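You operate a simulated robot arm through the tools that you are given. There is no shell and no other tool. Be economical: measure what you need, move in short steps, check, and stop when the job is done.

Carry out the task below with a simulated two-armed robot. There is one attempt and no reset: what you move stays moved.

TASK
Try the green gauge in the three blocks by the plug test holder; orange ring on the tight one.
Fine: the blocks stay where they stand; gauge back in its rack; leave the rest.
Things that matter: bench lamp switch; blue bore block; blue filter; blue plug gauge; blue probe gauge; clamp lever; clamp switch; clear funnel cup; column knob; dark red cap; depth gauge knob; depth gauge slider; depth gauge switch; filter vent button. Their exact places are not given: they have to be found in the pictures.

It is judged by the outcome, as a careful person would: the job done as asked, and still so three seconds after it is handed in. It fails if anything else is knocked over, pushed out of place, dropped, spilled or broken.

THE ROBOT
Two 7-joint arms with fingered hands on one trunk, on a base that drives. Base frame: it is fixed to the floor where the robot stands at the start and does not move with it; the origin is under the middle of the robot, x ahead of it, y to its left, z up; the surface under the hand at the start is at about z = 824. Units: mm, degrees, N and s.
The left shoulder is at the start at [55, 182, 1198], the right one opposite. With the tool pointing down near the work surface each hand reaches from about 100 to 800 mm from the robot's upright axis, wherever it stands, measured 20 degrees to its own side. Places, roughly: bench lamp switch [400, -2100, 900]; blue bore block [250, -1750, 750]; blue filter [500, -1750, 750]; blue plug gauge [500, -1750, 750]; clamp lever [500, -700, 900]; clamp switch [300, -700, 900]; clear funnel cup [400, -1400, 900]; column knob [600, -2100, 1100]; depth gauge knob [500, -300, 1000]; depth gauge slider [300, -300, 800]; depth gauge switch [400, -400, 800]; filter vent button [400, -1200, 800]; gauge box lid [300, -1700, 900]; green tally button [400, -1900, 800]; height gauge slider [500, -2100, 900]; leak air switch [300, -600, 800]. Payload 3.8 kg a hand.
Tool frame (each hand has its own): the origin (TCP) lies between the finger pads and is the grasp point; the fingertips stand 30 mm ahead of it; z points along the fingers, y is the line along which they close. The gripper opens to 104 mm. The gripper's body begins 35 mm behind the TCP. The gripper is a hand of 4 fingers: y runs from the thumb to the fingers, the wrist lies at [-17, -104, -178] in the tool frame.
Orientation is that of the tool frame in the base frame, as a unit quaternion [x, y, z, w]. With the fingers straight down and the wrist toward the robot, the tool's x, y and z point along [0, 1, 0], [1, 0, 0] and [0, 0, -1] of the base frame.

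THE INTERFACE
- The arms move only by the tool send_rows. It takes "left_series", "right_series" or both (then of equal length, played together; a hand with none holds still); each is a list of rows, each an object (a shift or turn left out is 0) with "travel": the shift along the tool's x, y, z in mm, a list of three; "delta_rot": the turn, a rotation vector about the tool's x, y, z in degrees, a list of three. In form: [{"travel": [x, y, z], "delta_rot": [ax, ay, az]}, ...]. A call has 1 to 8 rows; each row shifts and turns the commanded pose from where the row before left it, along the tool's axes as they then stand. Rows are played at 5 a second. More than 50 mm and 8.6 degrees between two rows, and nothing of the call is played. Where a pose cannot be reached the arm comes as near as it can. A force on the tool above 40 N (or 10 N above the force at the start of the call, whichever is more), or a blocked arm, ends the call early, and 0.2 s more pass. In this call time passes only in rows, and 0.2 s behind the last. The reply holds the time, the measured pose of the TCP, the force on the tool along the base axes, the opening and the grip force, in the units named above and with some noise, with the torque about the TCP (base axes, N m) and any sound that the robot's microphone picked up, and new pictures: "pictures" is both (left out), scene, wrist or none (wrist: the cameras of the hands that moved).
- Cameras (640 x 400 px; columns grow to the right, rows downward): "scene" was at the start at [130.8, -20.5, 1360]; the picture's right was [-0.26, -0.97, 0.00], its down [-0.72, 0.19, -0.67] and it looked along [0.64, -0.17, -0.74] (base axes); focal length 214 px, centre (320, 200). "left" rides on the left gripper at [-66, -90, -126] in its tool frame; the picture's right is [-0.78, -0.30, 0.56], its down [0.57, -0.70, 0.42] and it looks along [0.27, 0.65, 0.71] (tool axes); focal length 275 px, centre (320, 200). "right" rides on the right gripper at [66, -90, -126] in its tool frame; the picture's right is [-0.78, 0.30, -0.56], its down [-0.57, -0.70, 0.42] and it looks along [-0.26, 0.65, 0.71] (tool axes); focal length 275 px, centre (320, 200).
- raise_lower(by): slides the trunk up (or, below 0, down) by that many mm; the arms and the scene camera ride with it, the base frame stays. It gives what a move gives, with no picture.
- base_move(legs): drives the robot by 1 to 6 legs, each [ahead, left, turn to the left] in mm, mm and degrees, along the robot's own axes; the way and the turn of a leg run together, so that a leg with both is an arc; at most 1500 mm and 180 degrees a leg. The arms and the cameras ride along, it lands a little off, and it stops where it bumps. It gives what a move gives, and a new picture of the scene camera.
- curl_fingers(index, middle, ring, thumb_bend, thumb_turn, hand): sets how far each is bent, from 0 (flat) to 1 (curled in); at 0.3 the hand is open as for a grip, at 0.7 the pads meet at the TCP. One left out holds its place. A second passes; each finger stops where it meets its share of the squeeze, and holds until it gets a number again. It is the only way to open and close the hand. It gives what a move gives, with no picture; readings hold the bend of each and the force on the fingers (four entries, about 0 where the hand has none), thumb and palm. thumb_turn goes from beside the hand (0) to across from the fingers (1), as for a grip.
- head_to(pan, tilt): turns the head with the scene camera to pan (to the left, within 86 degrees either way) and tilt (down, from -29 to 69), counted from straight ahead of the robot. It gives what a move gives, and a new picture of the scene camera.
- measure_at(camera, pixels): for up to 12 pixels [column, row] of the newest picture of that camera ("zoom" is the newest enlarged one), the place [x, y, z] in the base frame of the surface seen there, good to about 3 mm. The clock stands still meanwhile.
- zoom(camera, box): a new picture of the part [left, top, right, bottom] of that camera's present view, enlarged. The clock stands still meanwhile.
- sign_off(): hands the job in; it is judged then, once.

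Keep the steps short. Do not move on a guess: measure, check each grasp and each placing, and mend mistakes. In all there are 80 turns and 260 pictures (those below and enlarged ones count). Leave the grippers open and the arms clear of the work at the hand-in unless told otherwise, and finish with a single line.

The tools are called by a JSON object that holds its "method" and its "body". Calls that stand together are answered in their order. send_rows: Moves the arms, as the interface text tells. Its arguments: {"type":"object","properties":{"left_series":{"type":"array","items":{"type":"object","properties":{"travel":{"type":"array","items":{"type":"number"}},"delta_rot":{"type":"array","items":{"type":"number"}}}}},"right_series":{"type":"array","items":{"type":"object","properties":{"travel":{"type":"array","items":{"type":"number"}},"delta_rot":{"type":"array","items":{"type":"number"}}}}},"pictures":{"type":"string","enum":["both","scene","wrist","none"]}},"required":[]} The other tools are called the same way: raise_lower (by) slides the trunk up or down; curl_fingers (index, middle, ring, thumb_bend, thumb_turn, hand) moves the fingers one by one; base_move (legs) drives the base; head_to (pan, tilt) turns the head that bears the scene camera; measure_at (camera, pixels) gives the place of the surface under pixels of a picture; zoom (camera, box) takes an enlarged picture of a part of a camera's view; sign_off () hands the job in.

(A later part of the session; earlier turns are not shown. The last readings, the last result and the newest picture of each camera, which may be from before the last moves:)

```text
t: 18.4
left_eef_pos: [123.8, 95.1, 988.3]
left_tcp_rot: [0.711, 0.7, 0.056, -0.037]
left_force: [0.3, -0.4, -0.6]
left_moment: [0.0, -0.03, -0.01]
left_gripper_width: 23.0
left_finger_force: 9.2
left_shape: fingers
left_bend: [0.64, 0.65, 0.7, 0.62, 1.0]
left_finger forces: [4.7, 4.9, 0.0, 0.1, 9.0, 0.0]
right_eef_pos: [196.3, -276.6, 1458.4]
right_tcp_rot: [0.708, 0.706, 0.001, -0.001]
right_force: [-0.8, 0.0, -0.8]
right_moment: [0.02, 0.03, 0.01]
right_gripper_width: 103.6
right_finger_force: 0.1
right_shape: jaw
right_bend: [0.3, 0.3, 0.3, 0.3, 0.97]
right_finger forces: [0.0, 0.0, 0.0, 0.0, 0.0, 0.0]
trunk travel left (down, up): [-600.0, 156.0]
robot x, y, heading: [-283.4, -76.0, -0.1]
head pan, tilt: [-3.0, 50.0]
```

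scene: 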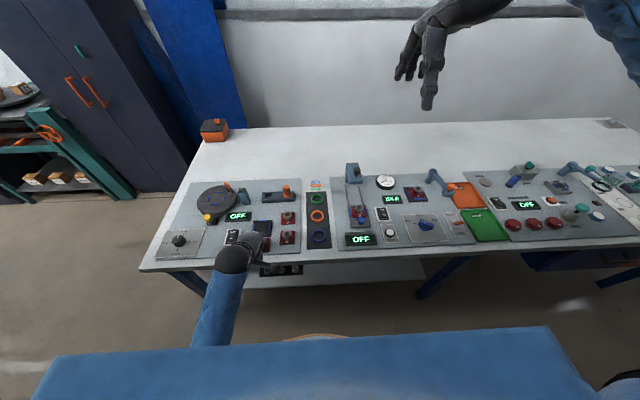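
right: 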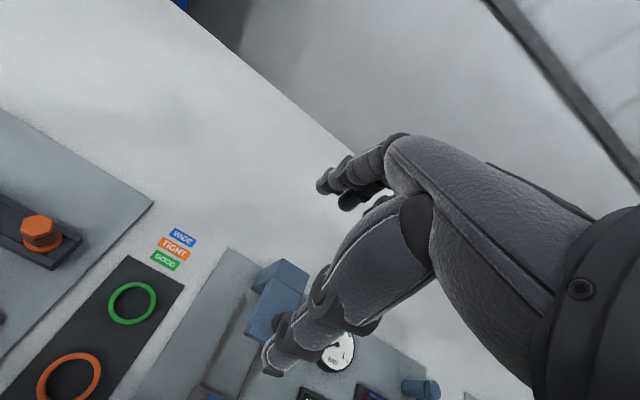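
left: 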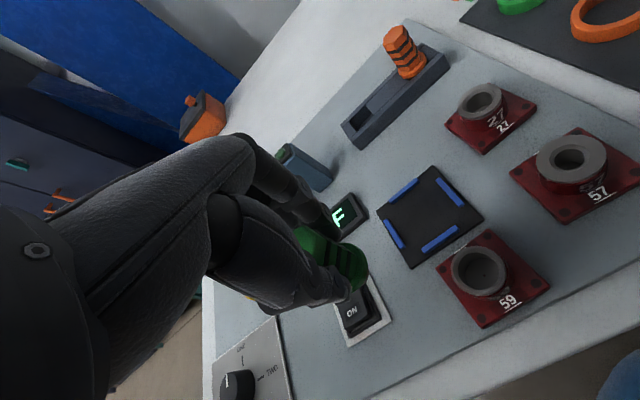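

{"method": "send_rows", "body": {"left_series": [{"travel": [0, 40, 0]}, {"travel": [0, 0, 0], "delta_rot": [1.54, -7.55, -0.9]}, {"travel": [13, 32, 0]}, {"travel": [13, 32, 0]}], "pictures": "both"}}

{"method": "zoom", "body": {"camera": "scene", "box": [200, 180, 320, 280]}}

{"method": "zoom", "body": {"camera": "left", "box": [240, 180, 440, 380]}}

```text
t: 19.4
left_eef_pos: [227.6, 121.0, 987.7]
left_tcp_rot: [0.707, 0.707, -0.003, 0.0]
left_force: [0.1, 0.0, -0.6]
left_moment: [0.0, -0.02, -0.01]
left_gripper_width: 23.0
left_finger_force: 8.6
left_shape: fingers
left_bend: [0.64, 0.65, 0.7, 0.62, 1.0]
left_finger forces: [4.6, 4.6, 0.0, 0.1, 8.9, 0.0]
right_eef_pos: [199.5, -274.8, 1459.3]
right_tcp_rot: [0.708, 0.706, -0.001, -0.001]
right_force: [0.2, 0.0, 0.4]
right_moment: [0.02, 0.03, 0.01]
right_gripper_width: 103.8
right_finger_force: 0.0
right_shape: jaw
right_bend: [0.3, 0.3, 0.3, 0.3, 0.97]
right_finger forces: [0.1, 0.0, 0.1, 0.0, 0.1, 0.0]
trunk travel left (down, up): [-600.0, 156.0]
robot x, y, heading: [-280.8, -81.7, -0.3]
head pan, tilt: [-3.0, 50.0]
```

scene: 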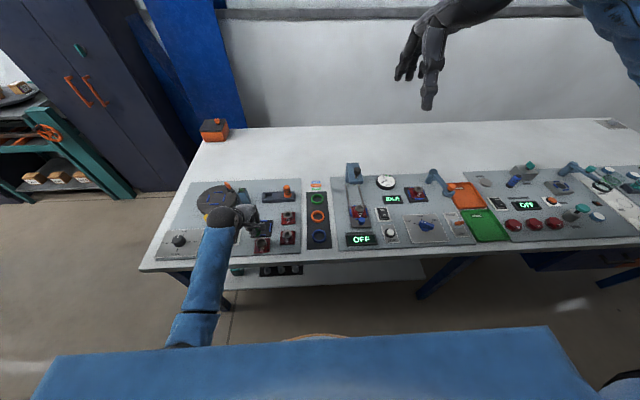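
left: 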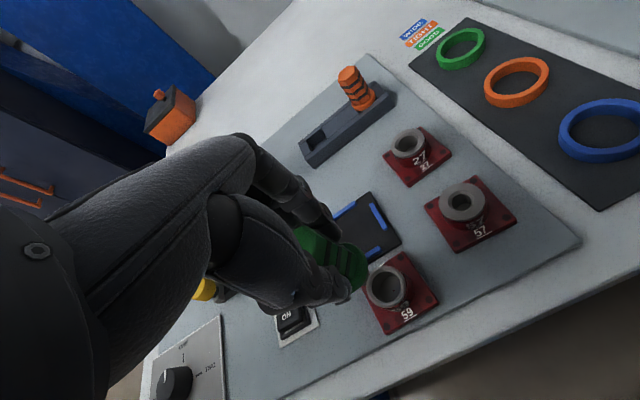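

```text
4.00 times, centred on (260, 230) of scene
```

zoom: 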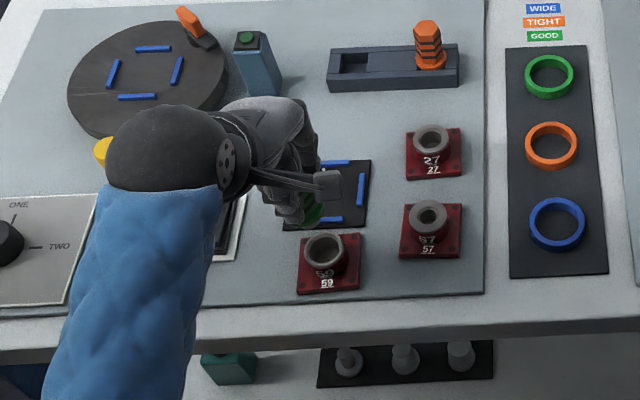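

```text
2.00 times, centred on (340, 280) of left
```

zoom: 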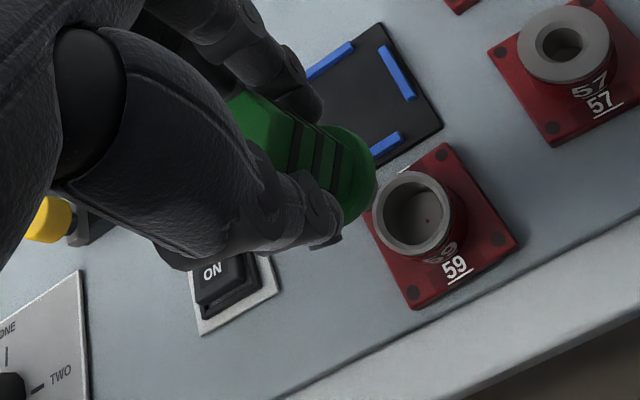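

{"method": "send_rows", "body": {"left_series": [{"travel": [1, 1.4, 20]}, {"travel": [0, 0, 20]}, {"travel": [0, 0, 10]}], "pictures": "both"}}

{"method": "zoom", "body": {"camera": "scene", "box": [250, 215, 310, 265]}}

{"method": "zoom", "body": {"camera": "left", "box": [280, 200, 440, 320]}}

```text
t: 20.2
left_eef_pos: [227.6, 122.9, 936.0]
left_tcp_rot: [0.708, 0.707, -0.001, 0.0]
left_force: [-0.6, 0.0, -1.5]
left_moment: [-0.02, -0.02, -0.01]
left_gripper_width: 22.8
left_finger_force: 9.3
left_shape: fingers
left_bend: [0.64, 0.65, 0.7, 0.62, 1.0]
left_finger forces: [4.5, 4.6, 0.0, 0.0, 8.9, 0.0]
right_eef_pos: [197.2, -275.5, 1460.0]
right_tcp_rot: [0.708, 0.707, 0.0, 0.0]
right_force: [-0.4, 0.1, -0.2]
right_moment: [-0.08, -0.02, 0.02]
right_gripper_width: 103.7
right_finger_force: 0.1
right_shape: jaw
right_bend: [0.3, 0.3, 0.3, 0.3, 0.97]
right_finger forces: [0.0, 0.0, 0.0, 0.0, 0.1, 0.1]
trunk travel left (down, up): [-600.0, 156.0]
robot x, y, heading: [-280.3, -79.7, -0.0]
head pan, tilt: [-3.0, 50.0]
```

scene: 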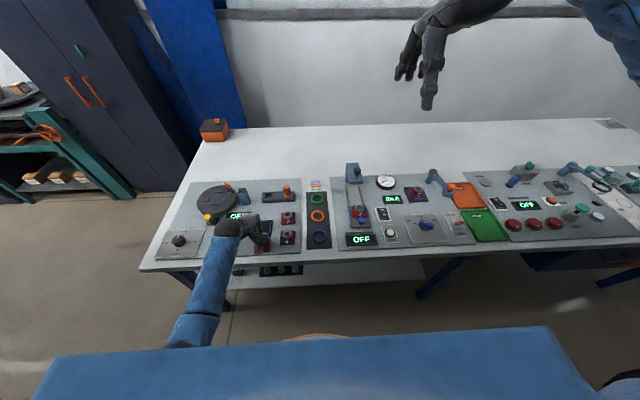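
left: 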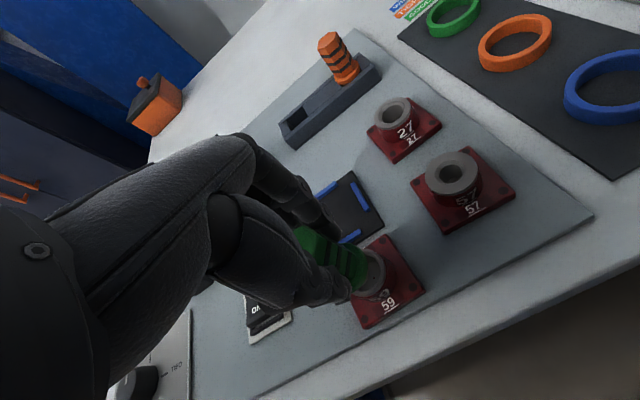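

```text
8.00 times, centred on (280, 240) of scene
```

zoom: 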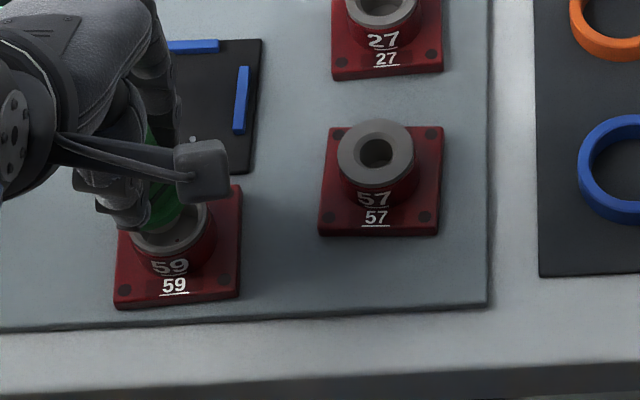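

```text
3.33 times, centred on (360, 260) of left
```

zoom: 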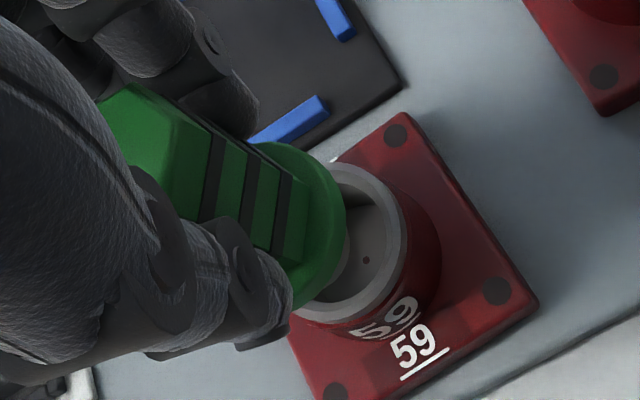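

The plug lines up with bore 59. Lowering slowly.

{"method": "send_rows", "body": {"left_series": [{"travel": [0, 0.7, 5]}, {"travel": [0, 0, 5]}, {"travel": [0, 0, 4]}, {"travel": [0, 0, 4]}, {"travel": [0, 0, 3]}], "pictures": "wrist"}}

{"method": "zoom", "body": {"camera": "left", "box": [280, 200, 440, 320]}}

{"method": "zoom", "body": {"camera": "scene", "box": [250, 215, 310, 265]}}

```text
t: 21.4
left_eef_pos: [230.1, 122.3, 917.6]
left_tcp_rot: [0.707, 0.707, -0.002, 0.001]
left_force: [0.2, -0.5, -0.9]
left_moment: [-0.04, -0.01, 0.01]
left_gripper_width: 22.7
left_finger_force: 8.7
left_shape: fingers
left_bend: [0.64, 0.65, 0.7, 0.62, 1.0]
left_finger forces: [4.5, 4.4, 0.1, 0.0, 8.8, 0.0]
right_eef_pos: [198.2, -274.8, 1458.6]
right_tcp_rot: [0.708, 0.706, 0.0, 0.0]
right_force: [-0.6, 0.4, 0.2]
right_moment: [0.0, 0.02, 0.02]
right_gripper_width: 103.8
right_finger_force: 0.2
right_shape: jaw
right_bend: [0.3, 0.3, 0.3, 0.3, 0.97]
right_finger forces: [0.0, 0.0, 0.0, 0.0, 0.0, 0.1]
trunk travel left (down, up): [-600.0, 156.0]
robot x, y, heading: [-281.4, -78.4, -0.3]
head pan, tilt: [-3.0, 50.0]
```

left: 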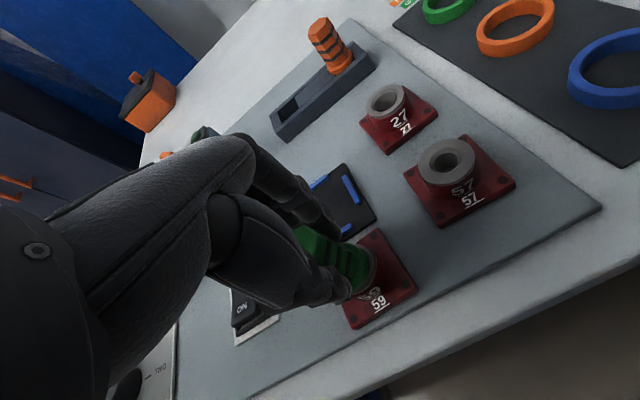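

```text
3.33 times, centred on (360, 260) of left
```

zoom: 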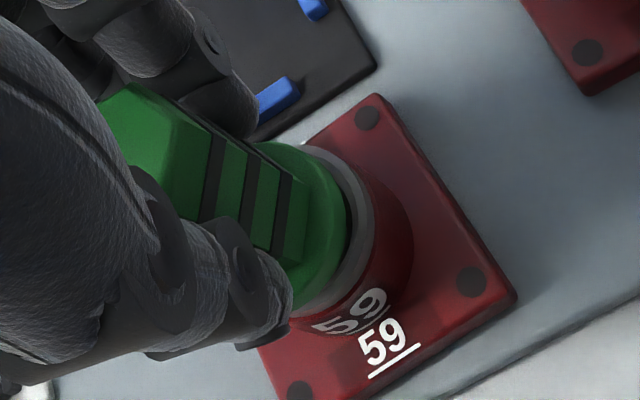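

```text
8.00 times, centred on (280, 240) of scene
```

zoom: 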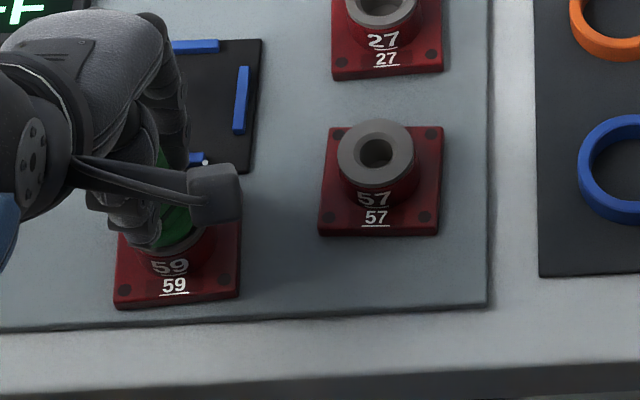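

Centered. Continuing down in small steps until the flange meets the boss.

{"method": "send_rows", "body": {"left_series": [{"travel": [0, 0, 3]}, {"travel": [0, 0, 2]}, {"travel": [0, 0, 2]}], "pictures": "wrist"}}

{"method": "zoom", "body": {"camera": "left", "box": [280, 200, 440, 320]}}

```text
t: 22.2
left_eef_pos: [230.4, 121.5, 909.1]
left_tcp_rot: [0.708, 0.707, -0.001, 0.0]
left_force: [0.3, -0.1, -1.3]
left_moment: [0.0, 0.0, -0.04]
left_gripper_width: 22.9
left_finger_force: 8.5
left_shape: fingers
left_bend: [0.64, 0.65, 0.7, 0.62, 1.0]
left_finger forces: [4.5, 4.5, 0.0, 0.0, 8.8, 0.0]
right_eef_pos: [197.1, -274.8, 1460.1]
right_tcp_rot: [0.708, 0.706, 0.001, 0.0]
right_force: [0.7, 0.3, -0.8]
right_moment: [0.04, 0.02, -0.02]
right_gripper_width: 103.7
right_finger_force: 0.1
right_shape: jaw
right_bend: [0.3, 0.3, 0.3, 0.3, 0.97]
right_finger forces: [0.0, 0.1, 0.0, 0.0, 0.0, 0.0]
trunk travel left (down, up): [-600.0, 156.0]
robot x, y, heading: [-278.8, -77.6, -0.2]
head pan, tilt: [-3.0, 50.0]
```

left: 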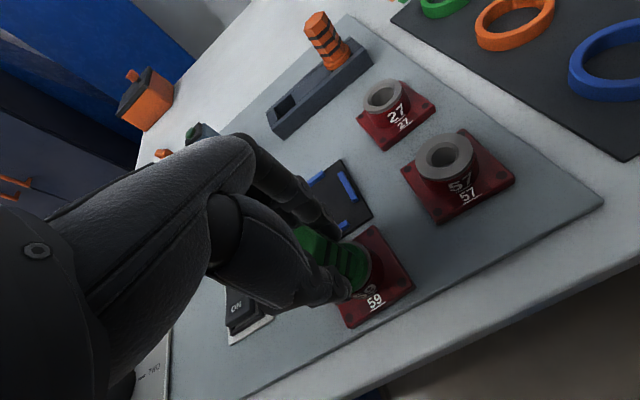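

```text
3.33 times, centred on (360, 260) of left
```

zoom: 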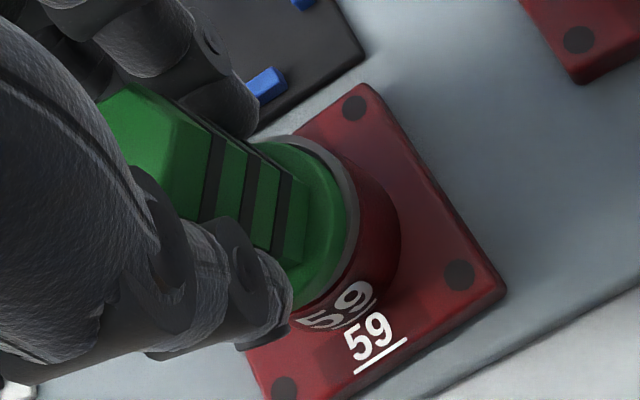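

Entered freely. Two more mm to find the seat.

{"method": "send_rows", "body": {"left_series": [{"travel": [0, 0, 1]}, {"travel": [0, 0, 1]}, {"travel": [0, 0, 1]}], "pictures": "none"}}

```text
t: 23.1
left_eef_pos: [229.9, 121.5, 906.7]
left_tcp_rot: [0.708, 0.706, -0.002, 0.001]
left_force: [-0.5, -0.7, 1.9]
left_moment: [0.01, 0.06, 0.04]
left_gripper_width: 23.1
left_finger_force: 9.4
left_shape: fingers
left_bend: [0.64, 0.65, 0.7, 0.62, 1.0]
left_finger forces: [4.3, 4.5, 0.0, 0.0, 9.0, 0.0]
right_eef_pos: [196.5, -275.6, 1459.7]
right_tcp_rot: [0.707, 0.707, 0.0, 0.001]
right_force: [0.0, -0.1, 0.1]
right_moment: [-0.01, -0.01, 0.01]
right_gripper_width: 104.0
right_finger_force: 0.1
right_shape: jaw
right_bend: [0.3, 0.3, 0.3, 0.3, 0.97]
right_finger forces: [0.0, 0.0, 0.0, 0.0, 0.1, 0.0]
trunk travel left (down, up): [-600.0, 156.0]
robot x, y, heading: [-283.2, -79.0, 0.1]
head pan, tilt: [-3.0, 50.0]
```

Seated freely in 59, with contact at TCP z 907, so 59 takes the plug with big play. Lifting and moving to block 57.

{"method": "send_rows", "body": {"left_series": [{"travel": [0, 0, -20]}, {"travel": [0, 0, -20]}, {"travel": [-33, 10.5, 0]}, {"travel": [-33, 10.5, 0]}, {"travel": [-34, 10.5, 0]}, {"travel": [0, 0, 10]}], "pictures": "both"}}

{"method": "zoom", "body": {"camera": "left", "box": [280, 200, 440, 320]}}

{"method": "zoom", "body": {"camera": "scene", "box": [250, 205, 310, 265]}}

```text
t: 24.4
left_eef_pos: [262.0, 34.9, 933.7]
left_tcp_rot: [0.706, 0.708, 0.004, -0.006]
left_force: [0.1, -0.5, -0.7]
left_moment: [0.03, -0.01, -0.01]
left_gripper_width: 23.2
left_finger_force: 8.6
left_shape: fingers
left_bend: [0.64, 0.65, 0.7, 0.62, 1.0]
left_finger forces: [4.5, 4.3, 0.0, 0.1, 8.8, 0.1]
right_eef_pos: [196.8, -274.6, 1458.3]
right_tcp_rot: [0.708, 0.706, 0.001, 0.001]
right_force: [0.2, 0.4, 0.2]
right_moment: [0.0, 0.01, 0.02]
right_gripper_width: 103.9
right_finger_force: 0.1
right_shape: jaw
right_bend: [0.3, 0.3, 0.3, 0.3, 0.97]
right_finger forces: [0.0, 0.1, 0.0, 0.0, 0.1, 0.0]
trunk travel left (down, up): [-600.0, 156.0]
robot x, y, heading: [-281.2, -79.3, -0.2]
head pan, tilt: [-3.0, 50.0]
```

scene: 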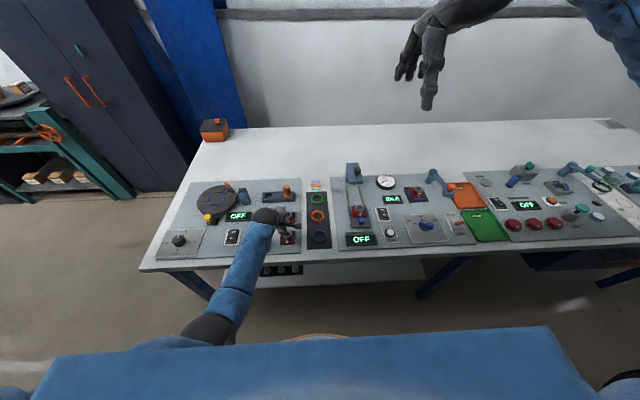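
left: 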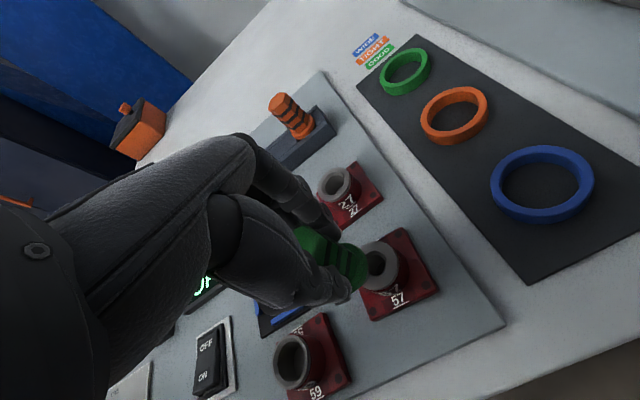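

```text
3.33 times, centred on (360, 260) of left
```

zoom: 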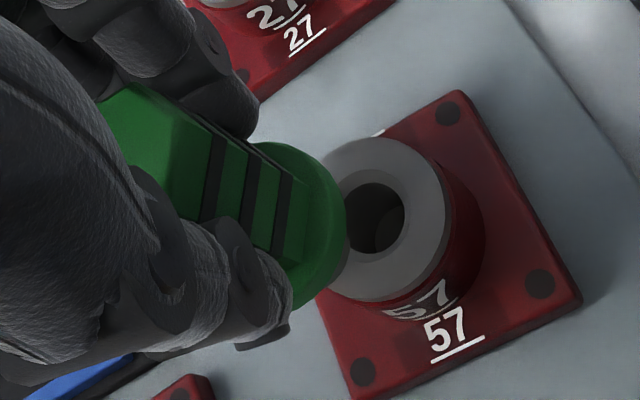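

```text
6.67 times, centred on (280, 235) of scene
```

zoom: 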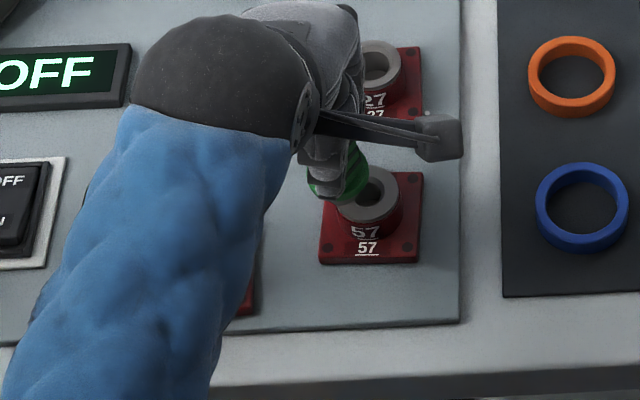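

The hand stops at y 34.9, short of the commanded 21, and is slightly turned. I'll see whether it settles before driving.

{"method": "send_rows", "body": {"left_series": [{"travel": [0, 0, -15]}, {"travel": [0, 0, -15]}], "pictures": "none"}}

```text
t: 25.1
left_eef_pos: [266.8, 41.8, 968.2]
left_tcp_rot: [0.703, 0.711, 0.011, -0.006]
left_force: [-0.3, -0.9, -0.9]
left_moment: [0.0, 0.0, 0.0]
left_gripper_width: 22.5
left_finger_force: 8.5
left_shape: fingers
left_bend: [0.64, 0.65, 0.7, 0.62, 1.0]
left_finger forces: [4.5, 4.4, 0.0, 0.0, 8.7, 0.1]
right_eef_pos: [196.7, -275.0, 1459.2]
right_tcp_rot: [0.708, 0.706, -0.001, 0.0]
right_force: [0.6, 0.8, -0.8]
right_moment: [0.0, 0.03, 0.02]
right_gripper_width: 103.9
right_finger_force: 0.0
right_shape: jaw
right_bend: [0.3, 0.3, 0.3, 0.3, 0.97]
right_finger forces: [0.0, 0.0, 0.0, 0.1, 0.0, 0.0]
trunk travel left (down, up): [-600.0, 156.0]
robot x, y, heading: [-278.8, -80.1, -0.1]
head pan, tilt: [-3.0, 50.0]
```

That's a reach limit on the inner side. Driving 120 mm to the right puts block 57 ahead of the left shoulder.

{"method": "base_move", "body": {"legs": [[0, -120, 0]]}}

{"method": "send_rows", "body": {"left_series": [{"travel": [0, 0, 0]}], "pictures": "none"}}

```text
t: 26.3
left_eef_pos: [265.4, -80.3, 967.4]
left_tcp_rot: [0.704, 0.71, 0.01, -0.007]
left_force: [0.4, 0.0, 0.0]
left_moment: [0.0, 0.05, -0.02]
left_gripper_width: 22.6
left_finger_force: 8.9
left_shape: fingers
left_bend: [0.64, 0.65, 0.7, 0.62, 1.0]
left_finger forces: [4.4, 4.5, 0.0, 0.0, 8.7, 0.1]
right_eef_pos: [197.0, -395.6, 1458.7]
right_tcp_rot: [0.708, 0.706, 0.0, 0.0]
right_force: [-0.6, 0.1, 0.7]
right_moment: [-0.01, 0.01, 0.04]
right_gripper_width: 103.8
right_finger_force: 0.1
right_shape: jaw
right_bend: [0.3, 0.3, 0.3, 0.3, 0.97]
right_finger forces: [0.1, 0.1, 0.0, 0.0, 0.0, 0.1]
trunk travel left (down, up): [-600.0, 156.0]
robot x, y, heading: [-282.9, -198.7, -0.0]
head pan, tilt: [-3.0, 50.0]
```

scene: 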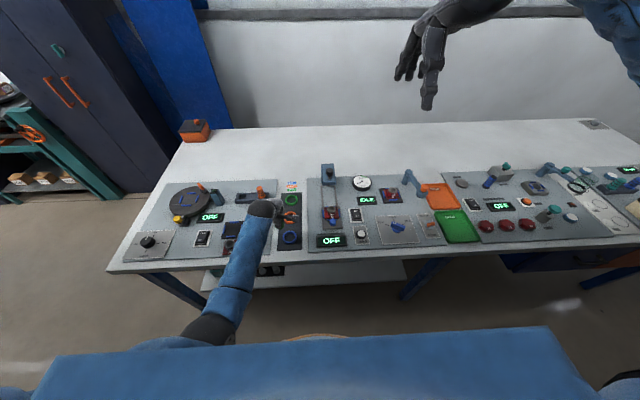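

```text
t: 26.7
left_eef_pos: [266.0, -77.0, 968.1]
left_tcp_rot: [0.704, 0.71, 0.012, -0.007]
left_force: [0.0, 0.4, -0.7]
left_moment: [0.03, 0.0, 0.02]
left_gripper_width: 22.9
left_finger_force: 9.2
left_shape: fingers
left_bend: [0.64, 0.65, 0.7, 0.62, 1.0]
left_finger forces: [4.4, 4.3, 0.0, 0.1, 8.7, 0.1]
right_eef_pos: [196.2, -394.4, 1457.6]
right_tcp_rot: [0.708, 0.706, -0.001, 0.0]
right_force: [0.1, 0.0, 0.1]
right_moment: [-0.02, 0.0, 0.01]
right_gripper_width: 103.7
right_finger_force: 0.0
right_shape: jaw
right_bend: [0.3, 0.3, 0.3, 0.3, 0.97]
right_finger forces: [0.0, 0.0, 0.1, 0.1, 0.0, 0.0]
trunk travel left (down, up): [-600.0, 156.0]
robot x, y, heading: [-280.8, -201.8, -0.2]
head pan, tilt: [-3.0, 50.0]
```

{"method": "send_rows", "body": {"left_series": [{"travel": [40, 0, 0]}, {"travel": [40, 0, 0]}, {"travel": [0, 0, 0]}], "pictures": "none"}}

```text
t: 27.5
left_eef_pos: [266.2, -2.2, 971.3]
left_tcp_rot: [0.705, 0.709, 0.012, -0.006]
left_force: [-0.3, 0.0, -0.6]
left_moment: [0.02, 0.0, -0.04]
left_gripper_width: 22.9
left_finger_force: 8.7
left_shape: fingers
left_bend: [0.64, 0.65, 0.7, 0.62, 1.0]
left_finger forces: [4.4, 4.4, 0.0, 0.1, 8.6, 0.0]
right_eef_pos: [196.3, -397.3, 1459.4]
right_tcp_rot: [0.708, 0.706, 0.001, -0.001]
right_force: [0.1, -0.4, 0.2]
right_moment: [0.0, -0.01, 0.01]
right_gripper_width: 104.0
right_finger_force: 0.0
right_shape: jaw
right_bend: [0.3, 0.3, 0.3, 0.3, 0.97]
right_finger forces: [0.0, 0.0, 0.1, 0.1, 0.0, 0.0]
trunk travel left (down, up): [-600.0, 156.0]
robot x, y, heading: [-284.5, -202.3, -0.0]
head pan, tilt: [-3.0, 50.0]
```

Reachable now. Straightening by 1.5° and moving above bore 57.

{"method": "send_rows", "body": {"left_series": [{"travel": [0, 0, 0], "delta_rot": [0.49, -1.46, 0.32]}, {"travel": [12, -2.4, 0]}, {"travel": [11.5, -2.3, 0]}, {"travel": [0, 0, 20]}, {"travel": [0, 0, 16]}], "pictures": "both"}}

{"method": "zoom", "body": {"camera": "left", "box": [280, 200, 440, 320]}}

{"method": "zoom", "body": {"camera": "scene", "box": [220, 195, 300, 265]}}

```text
t: 28.7
left_eef_pos: [260.2, 22.9, 933.9]
left_tcp_rot: [0.706, 0.708, -0.001, 0.0]
left_force: [0.0, 0.7, -1.4]
left_moment: [0.0, 0.04, -0.02]
left_gripper_width: 22.8
left_finger_force: 8.8
left_shape: fingers
left_bend: [0.64, 0.65, 0.7, 0.62, 1.0]
left_finger forces: [4.4, 4.3, 0.1, 0.0, 8.6, 0.0]
right_eef_pos: [196.7, -395.0, 1459.7]
right_tcp_rot: [0.707, 0.707, 0.0, 0.0]
right_force: [-0.2, -0.5, -0.1]
right_moment: [-0.01, -0.01, 0.02]
right_gripper_width: 103.6
right_finger_force: 0.2
right_shape: jaw
right_bend: [0.3, 0.3, 0.3, 0.3, 0.97]
right_finger forces: [0.0, 0.0, 0.0, 0.0, 0.0, 0.0]
trunk travel left (down, up): [-600.0, 156.0]
robot x, y, heading: [-283.3, -201.9, 0.0]
head pan, tilt: [-3.0, 50.0]
```

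scene: 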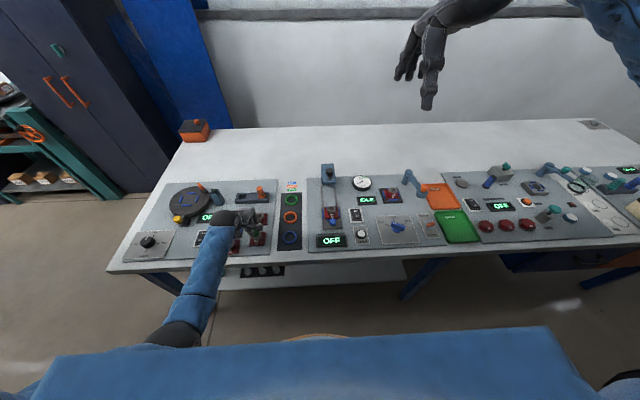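
left: 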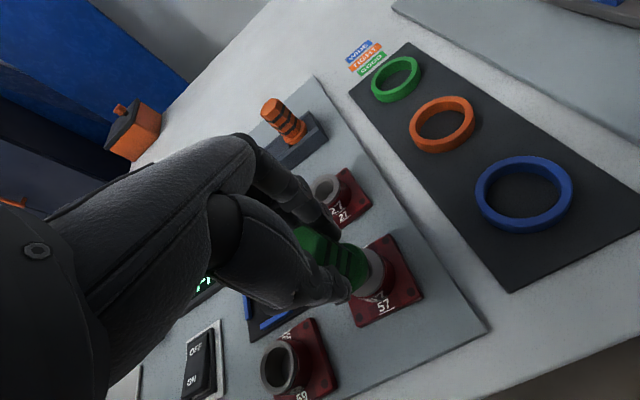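

```text
3.33 times, centred on (360, 260) of left
```

zoom: 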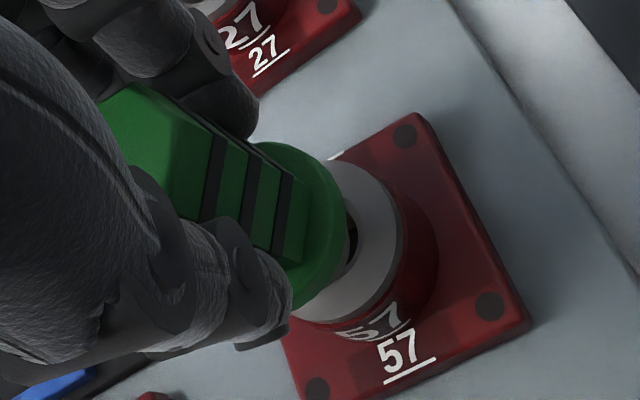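

```text
5.71 times, centred on (260, 230) of scene
```

zoom: 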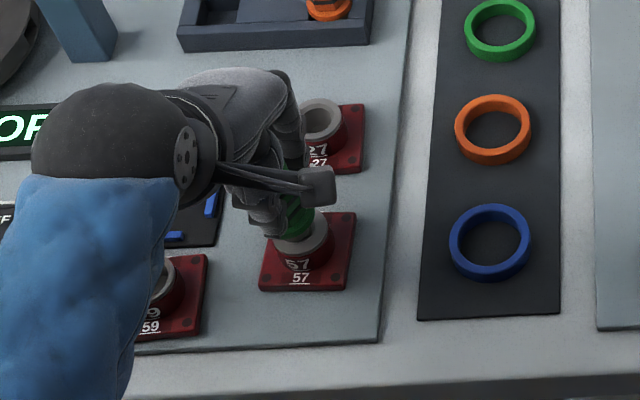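

Aligned over 57. Lowering in small steps and watching the force.

{"method": "send_rows", "body": {"left_series": [{"travel": [-1, 1, 4]}, {"travel": [0, 0, 3]}, {"travel": [0, 0, 2]}], "pictures": "none"}}

{"method": "send_rows", "body": {"left_series": [{"travel": [0, 0, 1]}, {"travel": [0, 0, 1]}, {"travel": [0, 0, 1]}], "pictures": "none"}}

```text
t: 29.5
left_eef_pos: [263.8, 21.6, 926.4]
left_tcp_rot: [0.706, 0.709, 0.001, 0.0]
left_force: [-0.1, 0.3, 5.9]
left_moment: [0.03, 0.04, 0.01]
left_gripper_width: 22.6
left_finger_force: 9.5
left_shape: fingers
left_bend: [0.64, 0.65, 0.7, 0.62, 1.0]
left_finger forces: [4.9, 4.8, 0.0, 0.0, 9.5, 0.1]
right_eef_pos: [197.3, -396.9, 1459.8]
right_tcp_rot: [0.708, 0.707, 0.0, 0.0]
right_force: [-0.3, 0.2, 0.1]
right_moment: [0.02, -0.01, -0.03]
right_gripper_width: 104.0
right_finger_force: 0.2
right_shape: jaw
right_bend: [0.3, 0.3, 0.3, 0.3, 0.97]
right_finger forces: [0.0, 0.0, 0.0, 0.1, 0.0, 0.0]
trunk travel left (down, up): [-600.0, 156.0]
robot x, y, heading: [-281.4, -200.9, -0.3]
head pan, tilt: [-3.0, 50.0]
```

```text
t: 30.3
left_eef_pos: [263.8, 21.8, 923.5]
left_tcp_rot: [0.706, 0.708, 0.001, 0.001]
left_force: [4.0, 0.1, 12.8]
left_moment: [0.02, -0.02, -0.01]
left_gripper_width: 22.4
left_finger_force: 10.9
left_shape: fingers
left_bend: [0.64, 0.65, 0.7, 0.63, 1.0]
left_finger forces: [6.5, 5.7, 0.0, 0.0, 9.5, 0.1]
right_eef_pos: [195.5, -396.7, 1459.0]
right_tcp_rot: [0.708, 0.706, 0.0, 0.0]
right_force: [0.0, 0.1, -0.3]
right_moment: [0.0, -0.01, -0.02]
right_gripper_width: 104.0
right_finger_force: 0.2
right_shape: jaw
right_bend: [0.3, 0.3, 0.3, 0.3, 0.97]
right_finger forces: [0.0, 0.1, 0.0, 0.1, 0.1, 0.0]
trunk travel left (down, up): [-600.0, 156.0]
robot x, y, heading: [-283.3, -199.7, -0.3]
head pan, tilt: [-3.0, 50.0]
```

Blocked: 12.8 N with the tip on the boss face, while in 59 it sank to 907. Checking the picture.

{"method": "send_rows", "body": {"left_series": [{"travel": [0, 0, -1]}], "pictures": "both"}}

{"method": "zoom", "body": {"camera": "left", "box": [280, 200, 440, 320]}}

{"method": "zoom", "body": {"camera": "scene", "box": [230, 205, 290, 255]}}

```text
t: 30.7
left_eef_pos: [261.8, 22.2, 924.6]
left_tcp_rot: [0.706, 0.708, 0.0, 0.0]
left_force: [2.1, -0.5, 12.6]
left_moment: [-0.02, -0.08, -0.01]
left_gripper_width: 22.1
left_finger_force: 11.0
left_shape: fingers
left_bend: [0.64, 0.65, 0.7, 0.63, 1.0]
left_finger forces: [6.6, 5.3, 0.1, 0.0, 9.0, 0.0]
right_eef_pos: [196.1, -395.8, 1459.4]
right_tcp_rot: [0.708, 0.706, -0.001, 0.0]
right_force: [-0.4, 1.0, -1.2]
right_moment: [-0.02, -0.03, 0.0]
right_gripper_width: 103.9
right_finger_force: 0.1
right_shape: jaw
right_bend: [0.3, 0.3, 0.3, 0.3, 0.97]
right_finger forces: [0.1, 0.1, 0.1, 0.0, 0.0, 0.0]
trunk travel left (down, up): [-600.0, 156.0]
robot x, y, heading: [-285.2, -201.0, 0.0]
head pan, tilt: [-3.0, 50.0]
```

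scene: 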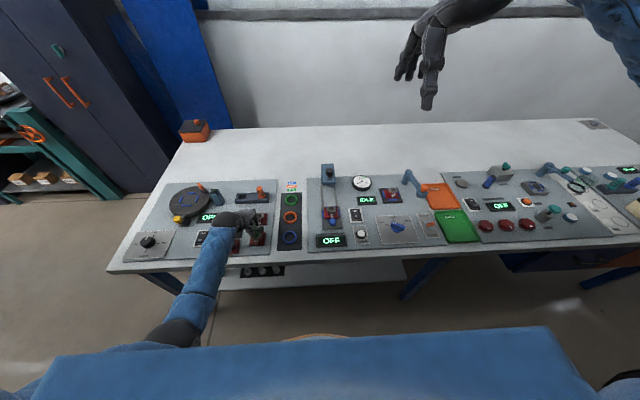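
left: 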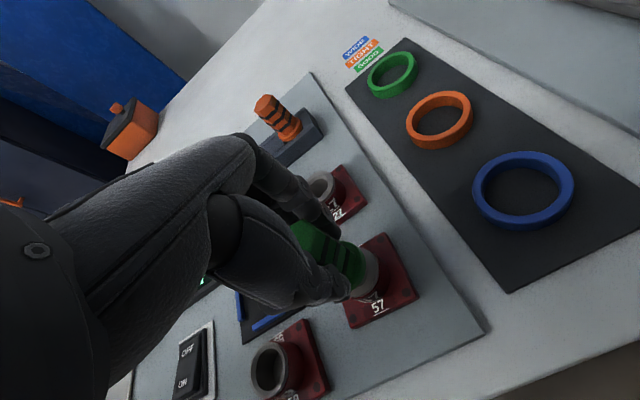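

```text
3.33 times, centred on (360, 260) of left
```

zoom: 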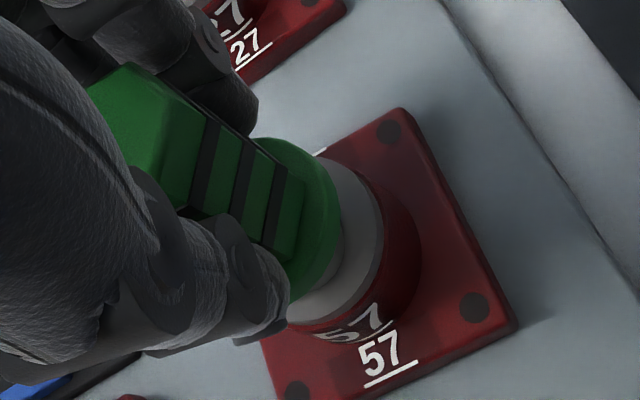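

```text
8.00 times, centred on (260, 230) of scene
```

zoom: 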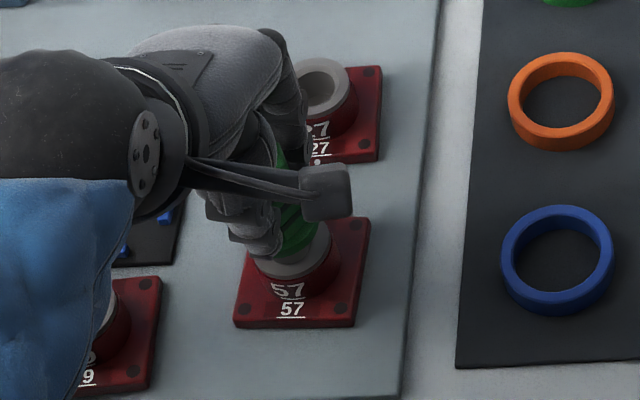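

The plug won't enter 57, and the gauge slid about 2–3 mm up in the grip. Lifting and going to block 27.

{"method": "send_rows", "body": {"left_series": [{"travel": [0, 0, -15]}, {"travel": [0, 0, -10]}, {"travel": [0.5, 32, 0]}, {"travel": [0.5, 32, 0]}, {"travel": [0.5, 31, 0]}, {"travel": [0, 0, 8]}], "pictures": "both"}}

{"method": "zoom", "body": {"camera": "left", "box": [280, 200, 440, 320]}}

{"method": "zoom", "body": {"camera": "scene", "box": [230, 195, 290, 255]}}

```text
t: 32.1
left_eef_pos: [356.7, 24.1, 942.2]
left_tcp_rot: [0.706, 0.708, 0.0, 0.0]
left_force: [-0.4, 0.8, -1.5]
left_moment: [0.01, 0.0, 0.04]
left_gripper_width: 22.9
left_finger_force: 8.5
left_shape: fingers
left_bend: [0.64, 0.66, 0.7, 0.63, 1.0]
left_finger forces: [4.6, 4.2, 0.0, 0.0, 8.5, 0.1]
right_eef_pos: [195.5, -395.5, 1459.6]
right_tcp_rot: [0.707, 0.707, -0.001, 0.0]
right_force: [-0.2, 0.0, -0.1]
right_moment: [0.02, 0.0, 0.02]
right_gripper_width: 104.0
right_finger_force: 0.0
right_shape: jaw
right_bend: [0.3, 0.3, 0.3, 0.3, 0.97]
right_finger forces: [0.0, 0.1, 0.1, 0.1, 0.0, 0.0]
trunk travel left (down, up): [-600.0, 156.0]
robot x, y, heading: [-283.7, -201.8, -0.2]
head pan, tilt: [-3.0, 50.0]
```

scene: 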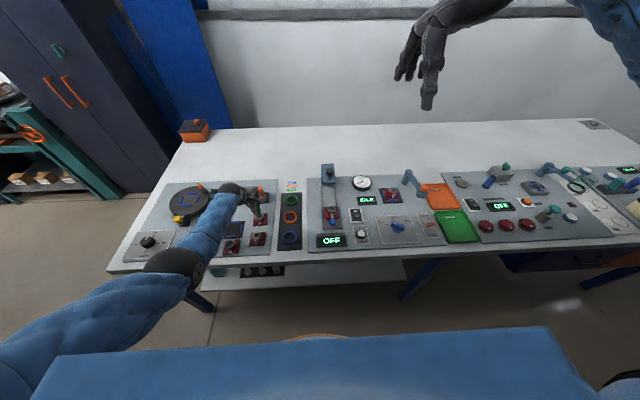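
left: 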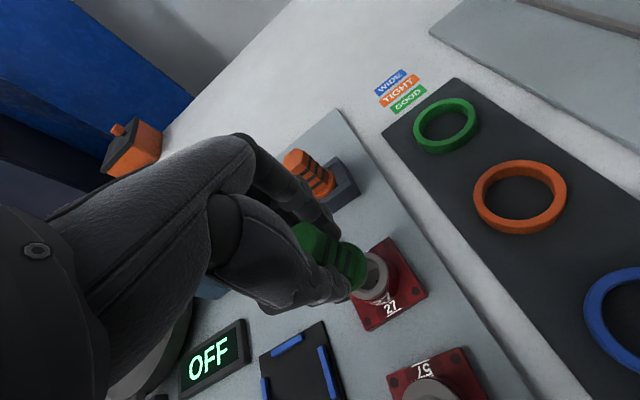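

```text
3.33 times, centred on (360, 260) of left
```

zoom: 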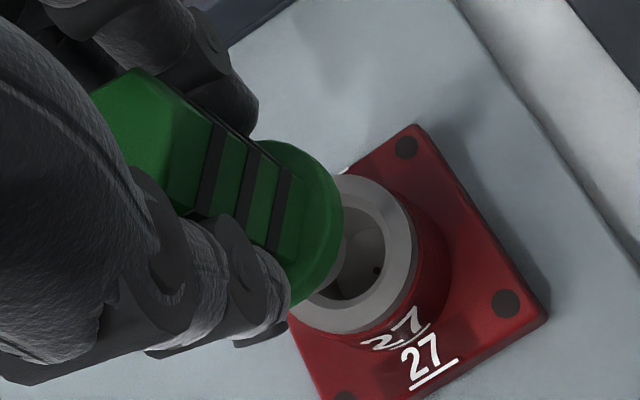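

```text
6.67 times, centred on (260, 225) of scene
```

zoom: 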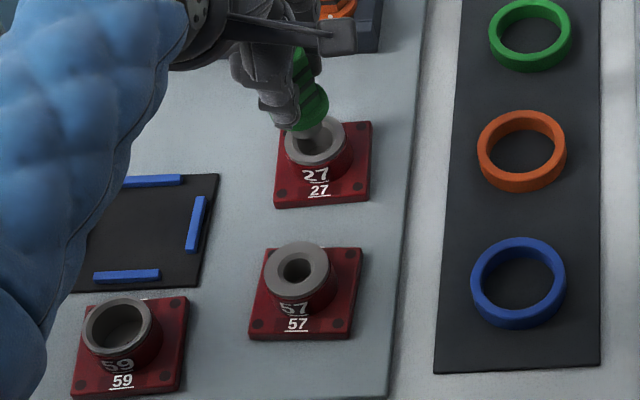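

Remeasuring the 27 and 57 boss rims and the plug in this view, to fine-align and confirm 57 didn't shift.

{"method": "measure_at", "body": {"camera": "zoom", "pixels": [[288, 142], [345, 142], [310, 128], [288, 118], [328, 105], [317, 162], [266, 268], [328, 268], [297, 244], [297, 296], [86, 328], [146, 328]]}}

{"method": "measure_at", "body": {"camera": "left", "pixels": [[358, 304], [402, 263], [390, 252], [362, 266], [358, 262]]}}

```text
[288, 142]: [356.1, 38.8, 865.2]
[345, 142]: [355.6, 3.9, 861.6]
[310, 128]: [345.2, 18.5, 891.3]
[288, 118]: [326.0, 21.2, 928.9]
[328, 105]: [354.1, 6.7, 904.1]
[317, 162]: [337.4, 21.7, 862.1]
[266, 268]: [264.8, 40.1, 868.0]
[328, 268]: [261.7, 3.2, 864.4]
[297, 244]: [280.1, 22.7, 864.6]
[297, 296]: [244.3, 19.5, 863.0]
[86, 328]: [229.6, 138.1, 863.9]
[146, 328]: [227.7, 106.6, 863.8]
```

```text
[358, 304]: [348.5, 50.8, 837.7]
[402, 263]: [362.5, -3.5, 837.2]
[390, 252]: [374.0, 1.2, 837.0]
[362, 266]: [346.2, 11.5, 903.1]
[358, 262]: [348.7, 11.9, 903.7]
```

57 is unmoved. Lowering into 27, with light force checks.

{"method": "send_rows", "body": {"left_series": [{"travel": [-1, 0.5, 5]}, {"travel": [0, 0, 5]}, {"travel": [0, 0, 3]}, {"travel": [0, 0, 2]}, {"travel": [0, 0, 1]}], "pictures": "wrist"}}

{"method": "zoom", "body": {"camera": "left", "box": [280, 200, 440, 320]}}

{"method": "zoom", "body": {"camera": "scene", "box": [240, 200, 280, 230]}}

```text
t: 33.3
left_eef_pos: [357.6, 21.5, 923.7]
left_tcp_rot: [0.706, 0.708, -0.001, -0.001]
left_force: [0.5, 0.8, -1.1]
left_moment: [-0.02, -0.02, 0.02]
left_gripper_width: 22.8
left_finger_force: 8.8
left_shape: fingers
left_bend: [0.64, 0.66, 0.7, 0.63, 1.0]
left_finger forces: [4.8, 4.2, 0.0, 0.0, 8.5, 0.0]
right_eef_pos: [196.4, -394.5, 1459.2]
right_tcp_rot: [0.708, 0.706, 0.0, -0.001]
right_force: [-0.3, -0.6, -0.6]
right_moment: [0.01, 0.01, -0.02]
right_gripper_width: 103.7
right_finger_force: 0.1
right_shape: jaw
right_bend: [0.3, 0.3, 0.3, 0.3, 0.97]
right_finger forces: [0.0, 0.0, 0.0, 0.1, 0.0, 0.0]
trunk travel left (down, up): [-600.0, 156.0]
robot x, y, heading: [-281.1, -201.2, -0.2]
head pan, tilt: [-3.0, 50.0]
```

left: 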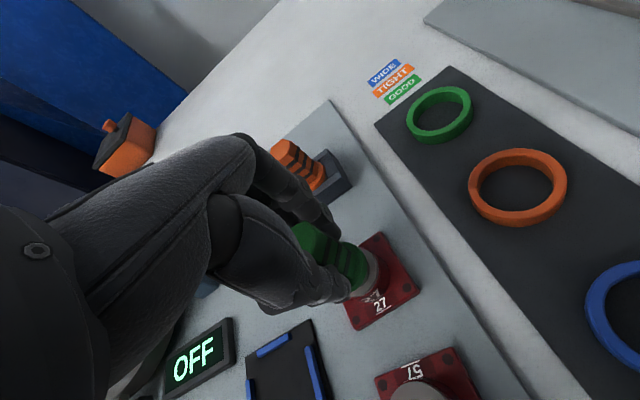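

```text
3.33 times, centred on (360, 260) of left
```

zoom: 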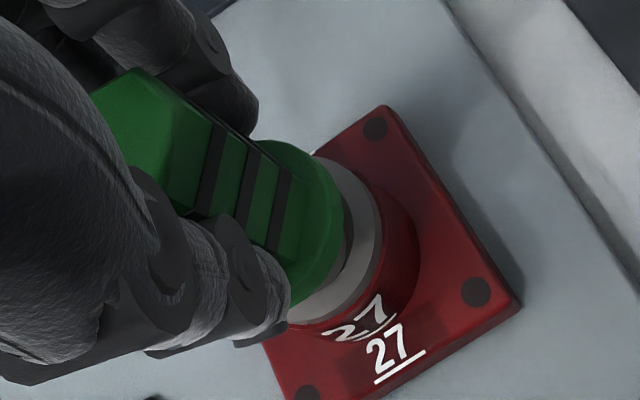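

```text
13.33 times, centred on (260, 215) of scene
```

zoom: 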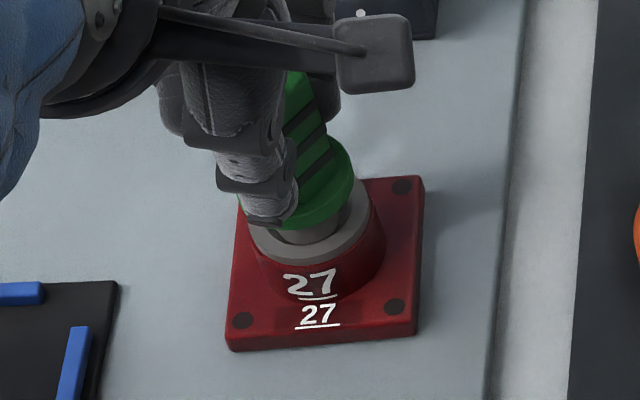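

No force and the plug is already a few mm into 27. Continuing.

{"method": "send_rows", "body": {"left_series": [{"travel": [0, 0, 2]}, {"travel": [0, 0, 2]}, {"travel": [0, 0, 2]}, {"travel": [0, 0, 1]}], "pictures": "none"}}

{"method": "zoom", "body": {"camera": "scene", "box": [240, 200, 280, 230]}}

```text
t: 34.3
left_eef_pos: [356.9, 21.0, 916.2]
left_tcp_rot: [0.706, 0.708, 0.0, 0.0]
left_force: [-0.3, -0.2, -0.9]
left_moment: [0.02, -0.02, -0.02]
left_gripper_width: 22.5
left_finger_force: 8.8
left_shape: fingers
left_bend: [0.64, 0.66, 0.7, 0.63, 1.0]
left_finger forces: [4.8, 4.2, 0.0, 0.1, 8.3, 0.0]
right_eef_pos: [195.3, -396.5, 1459.1]
right_tcp_rot: [0.707, 0.707, -0.001, 0.0]
right_force: [0.7, 0.1, 0.4]
right_moment: [0.01, 0.02, -0.04]
right_gripper_width: 103.7
right_finger_force: 0.0
right_shape: jaw
right_bend: [0.3, 0.3, 0.3, 0.3, 0.97]
right_finger forces: [0.1, 0.0, 0.0, 0.0, 0.1, 0.0]
trunk travel left (down, up): [-600.0, 156.0]
robot x, y, heading: [-281.3, -202.5, 0.0]
head pan, tilt: [-3.0, 50.0]
```

```text
13.33 times, centred on (260, 215) of scene
```

zoom: 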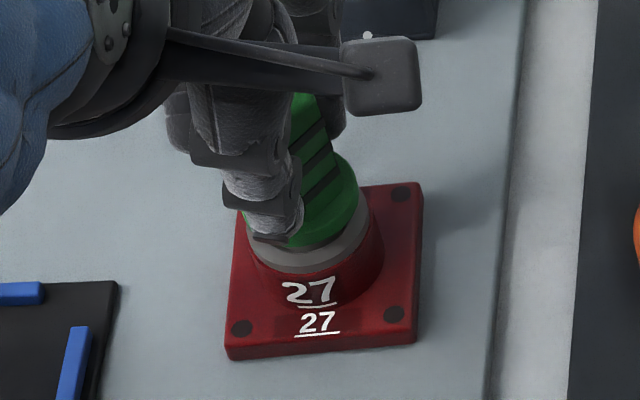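

{"method": "send_rows", "body": {"left_series": [{"travel": [0, 0, 2]}, {"travel": [0, 0, 1]}, {"travel": [0, 0, 1]}, {"travel": [0, 0, 1]}], "pictures": "none"}}

{"method": "zoom", "body": {"camera": "scene", "box": [240, 200, 280, 230]}}

```text
t: 35.3
left_eef_pos: [355.6, 22.1, 914.1]
left_tcp_rot: [0.706, 0.708, 0.0, 0.0]
left_force: [2.1, -1.0, 0.0]
left_moment: [-0.01, -0.08, 0.01]
left_gripper_width: 22.7
left_finger_force: 8.7
left_shape: fingers
left_bend: [0.64, 0.66, 0.7, 0.63, 1.0]
left_finger forces: [5.1, 4.3, 0.0, 0.0, 8.0, 0.0]
right_eef_pos: [197.1, -395.8, 1458.6]
right_tcp_rot: [0.708, 0.706, 0.0, 0.0]
right_force: [-0.2, 0.2, 0.3]
right_moment: [0.0, -0.04, 0.01]
right_gripper_width: 103.6
right_finger_force: 0.0
right_shape: jaw
right_bend: [0.3, 0.3, 0.3, 0.3, 0.97]
right_finger forces: [0.0, 0.0, 0.1, 0.0, 0.0, 0.1]
trunk travel left (down, up): [-600.0, 156.0]
robot x, y, heading: [-282.0, -202.3, -0.2]
head pan, tilt: [-3.0, 50.0]
```

```text
13.33 times, centred on (260, 215) of scene
```

zoom: 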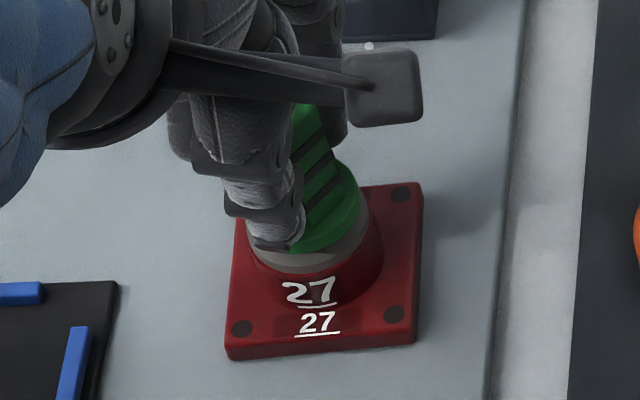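

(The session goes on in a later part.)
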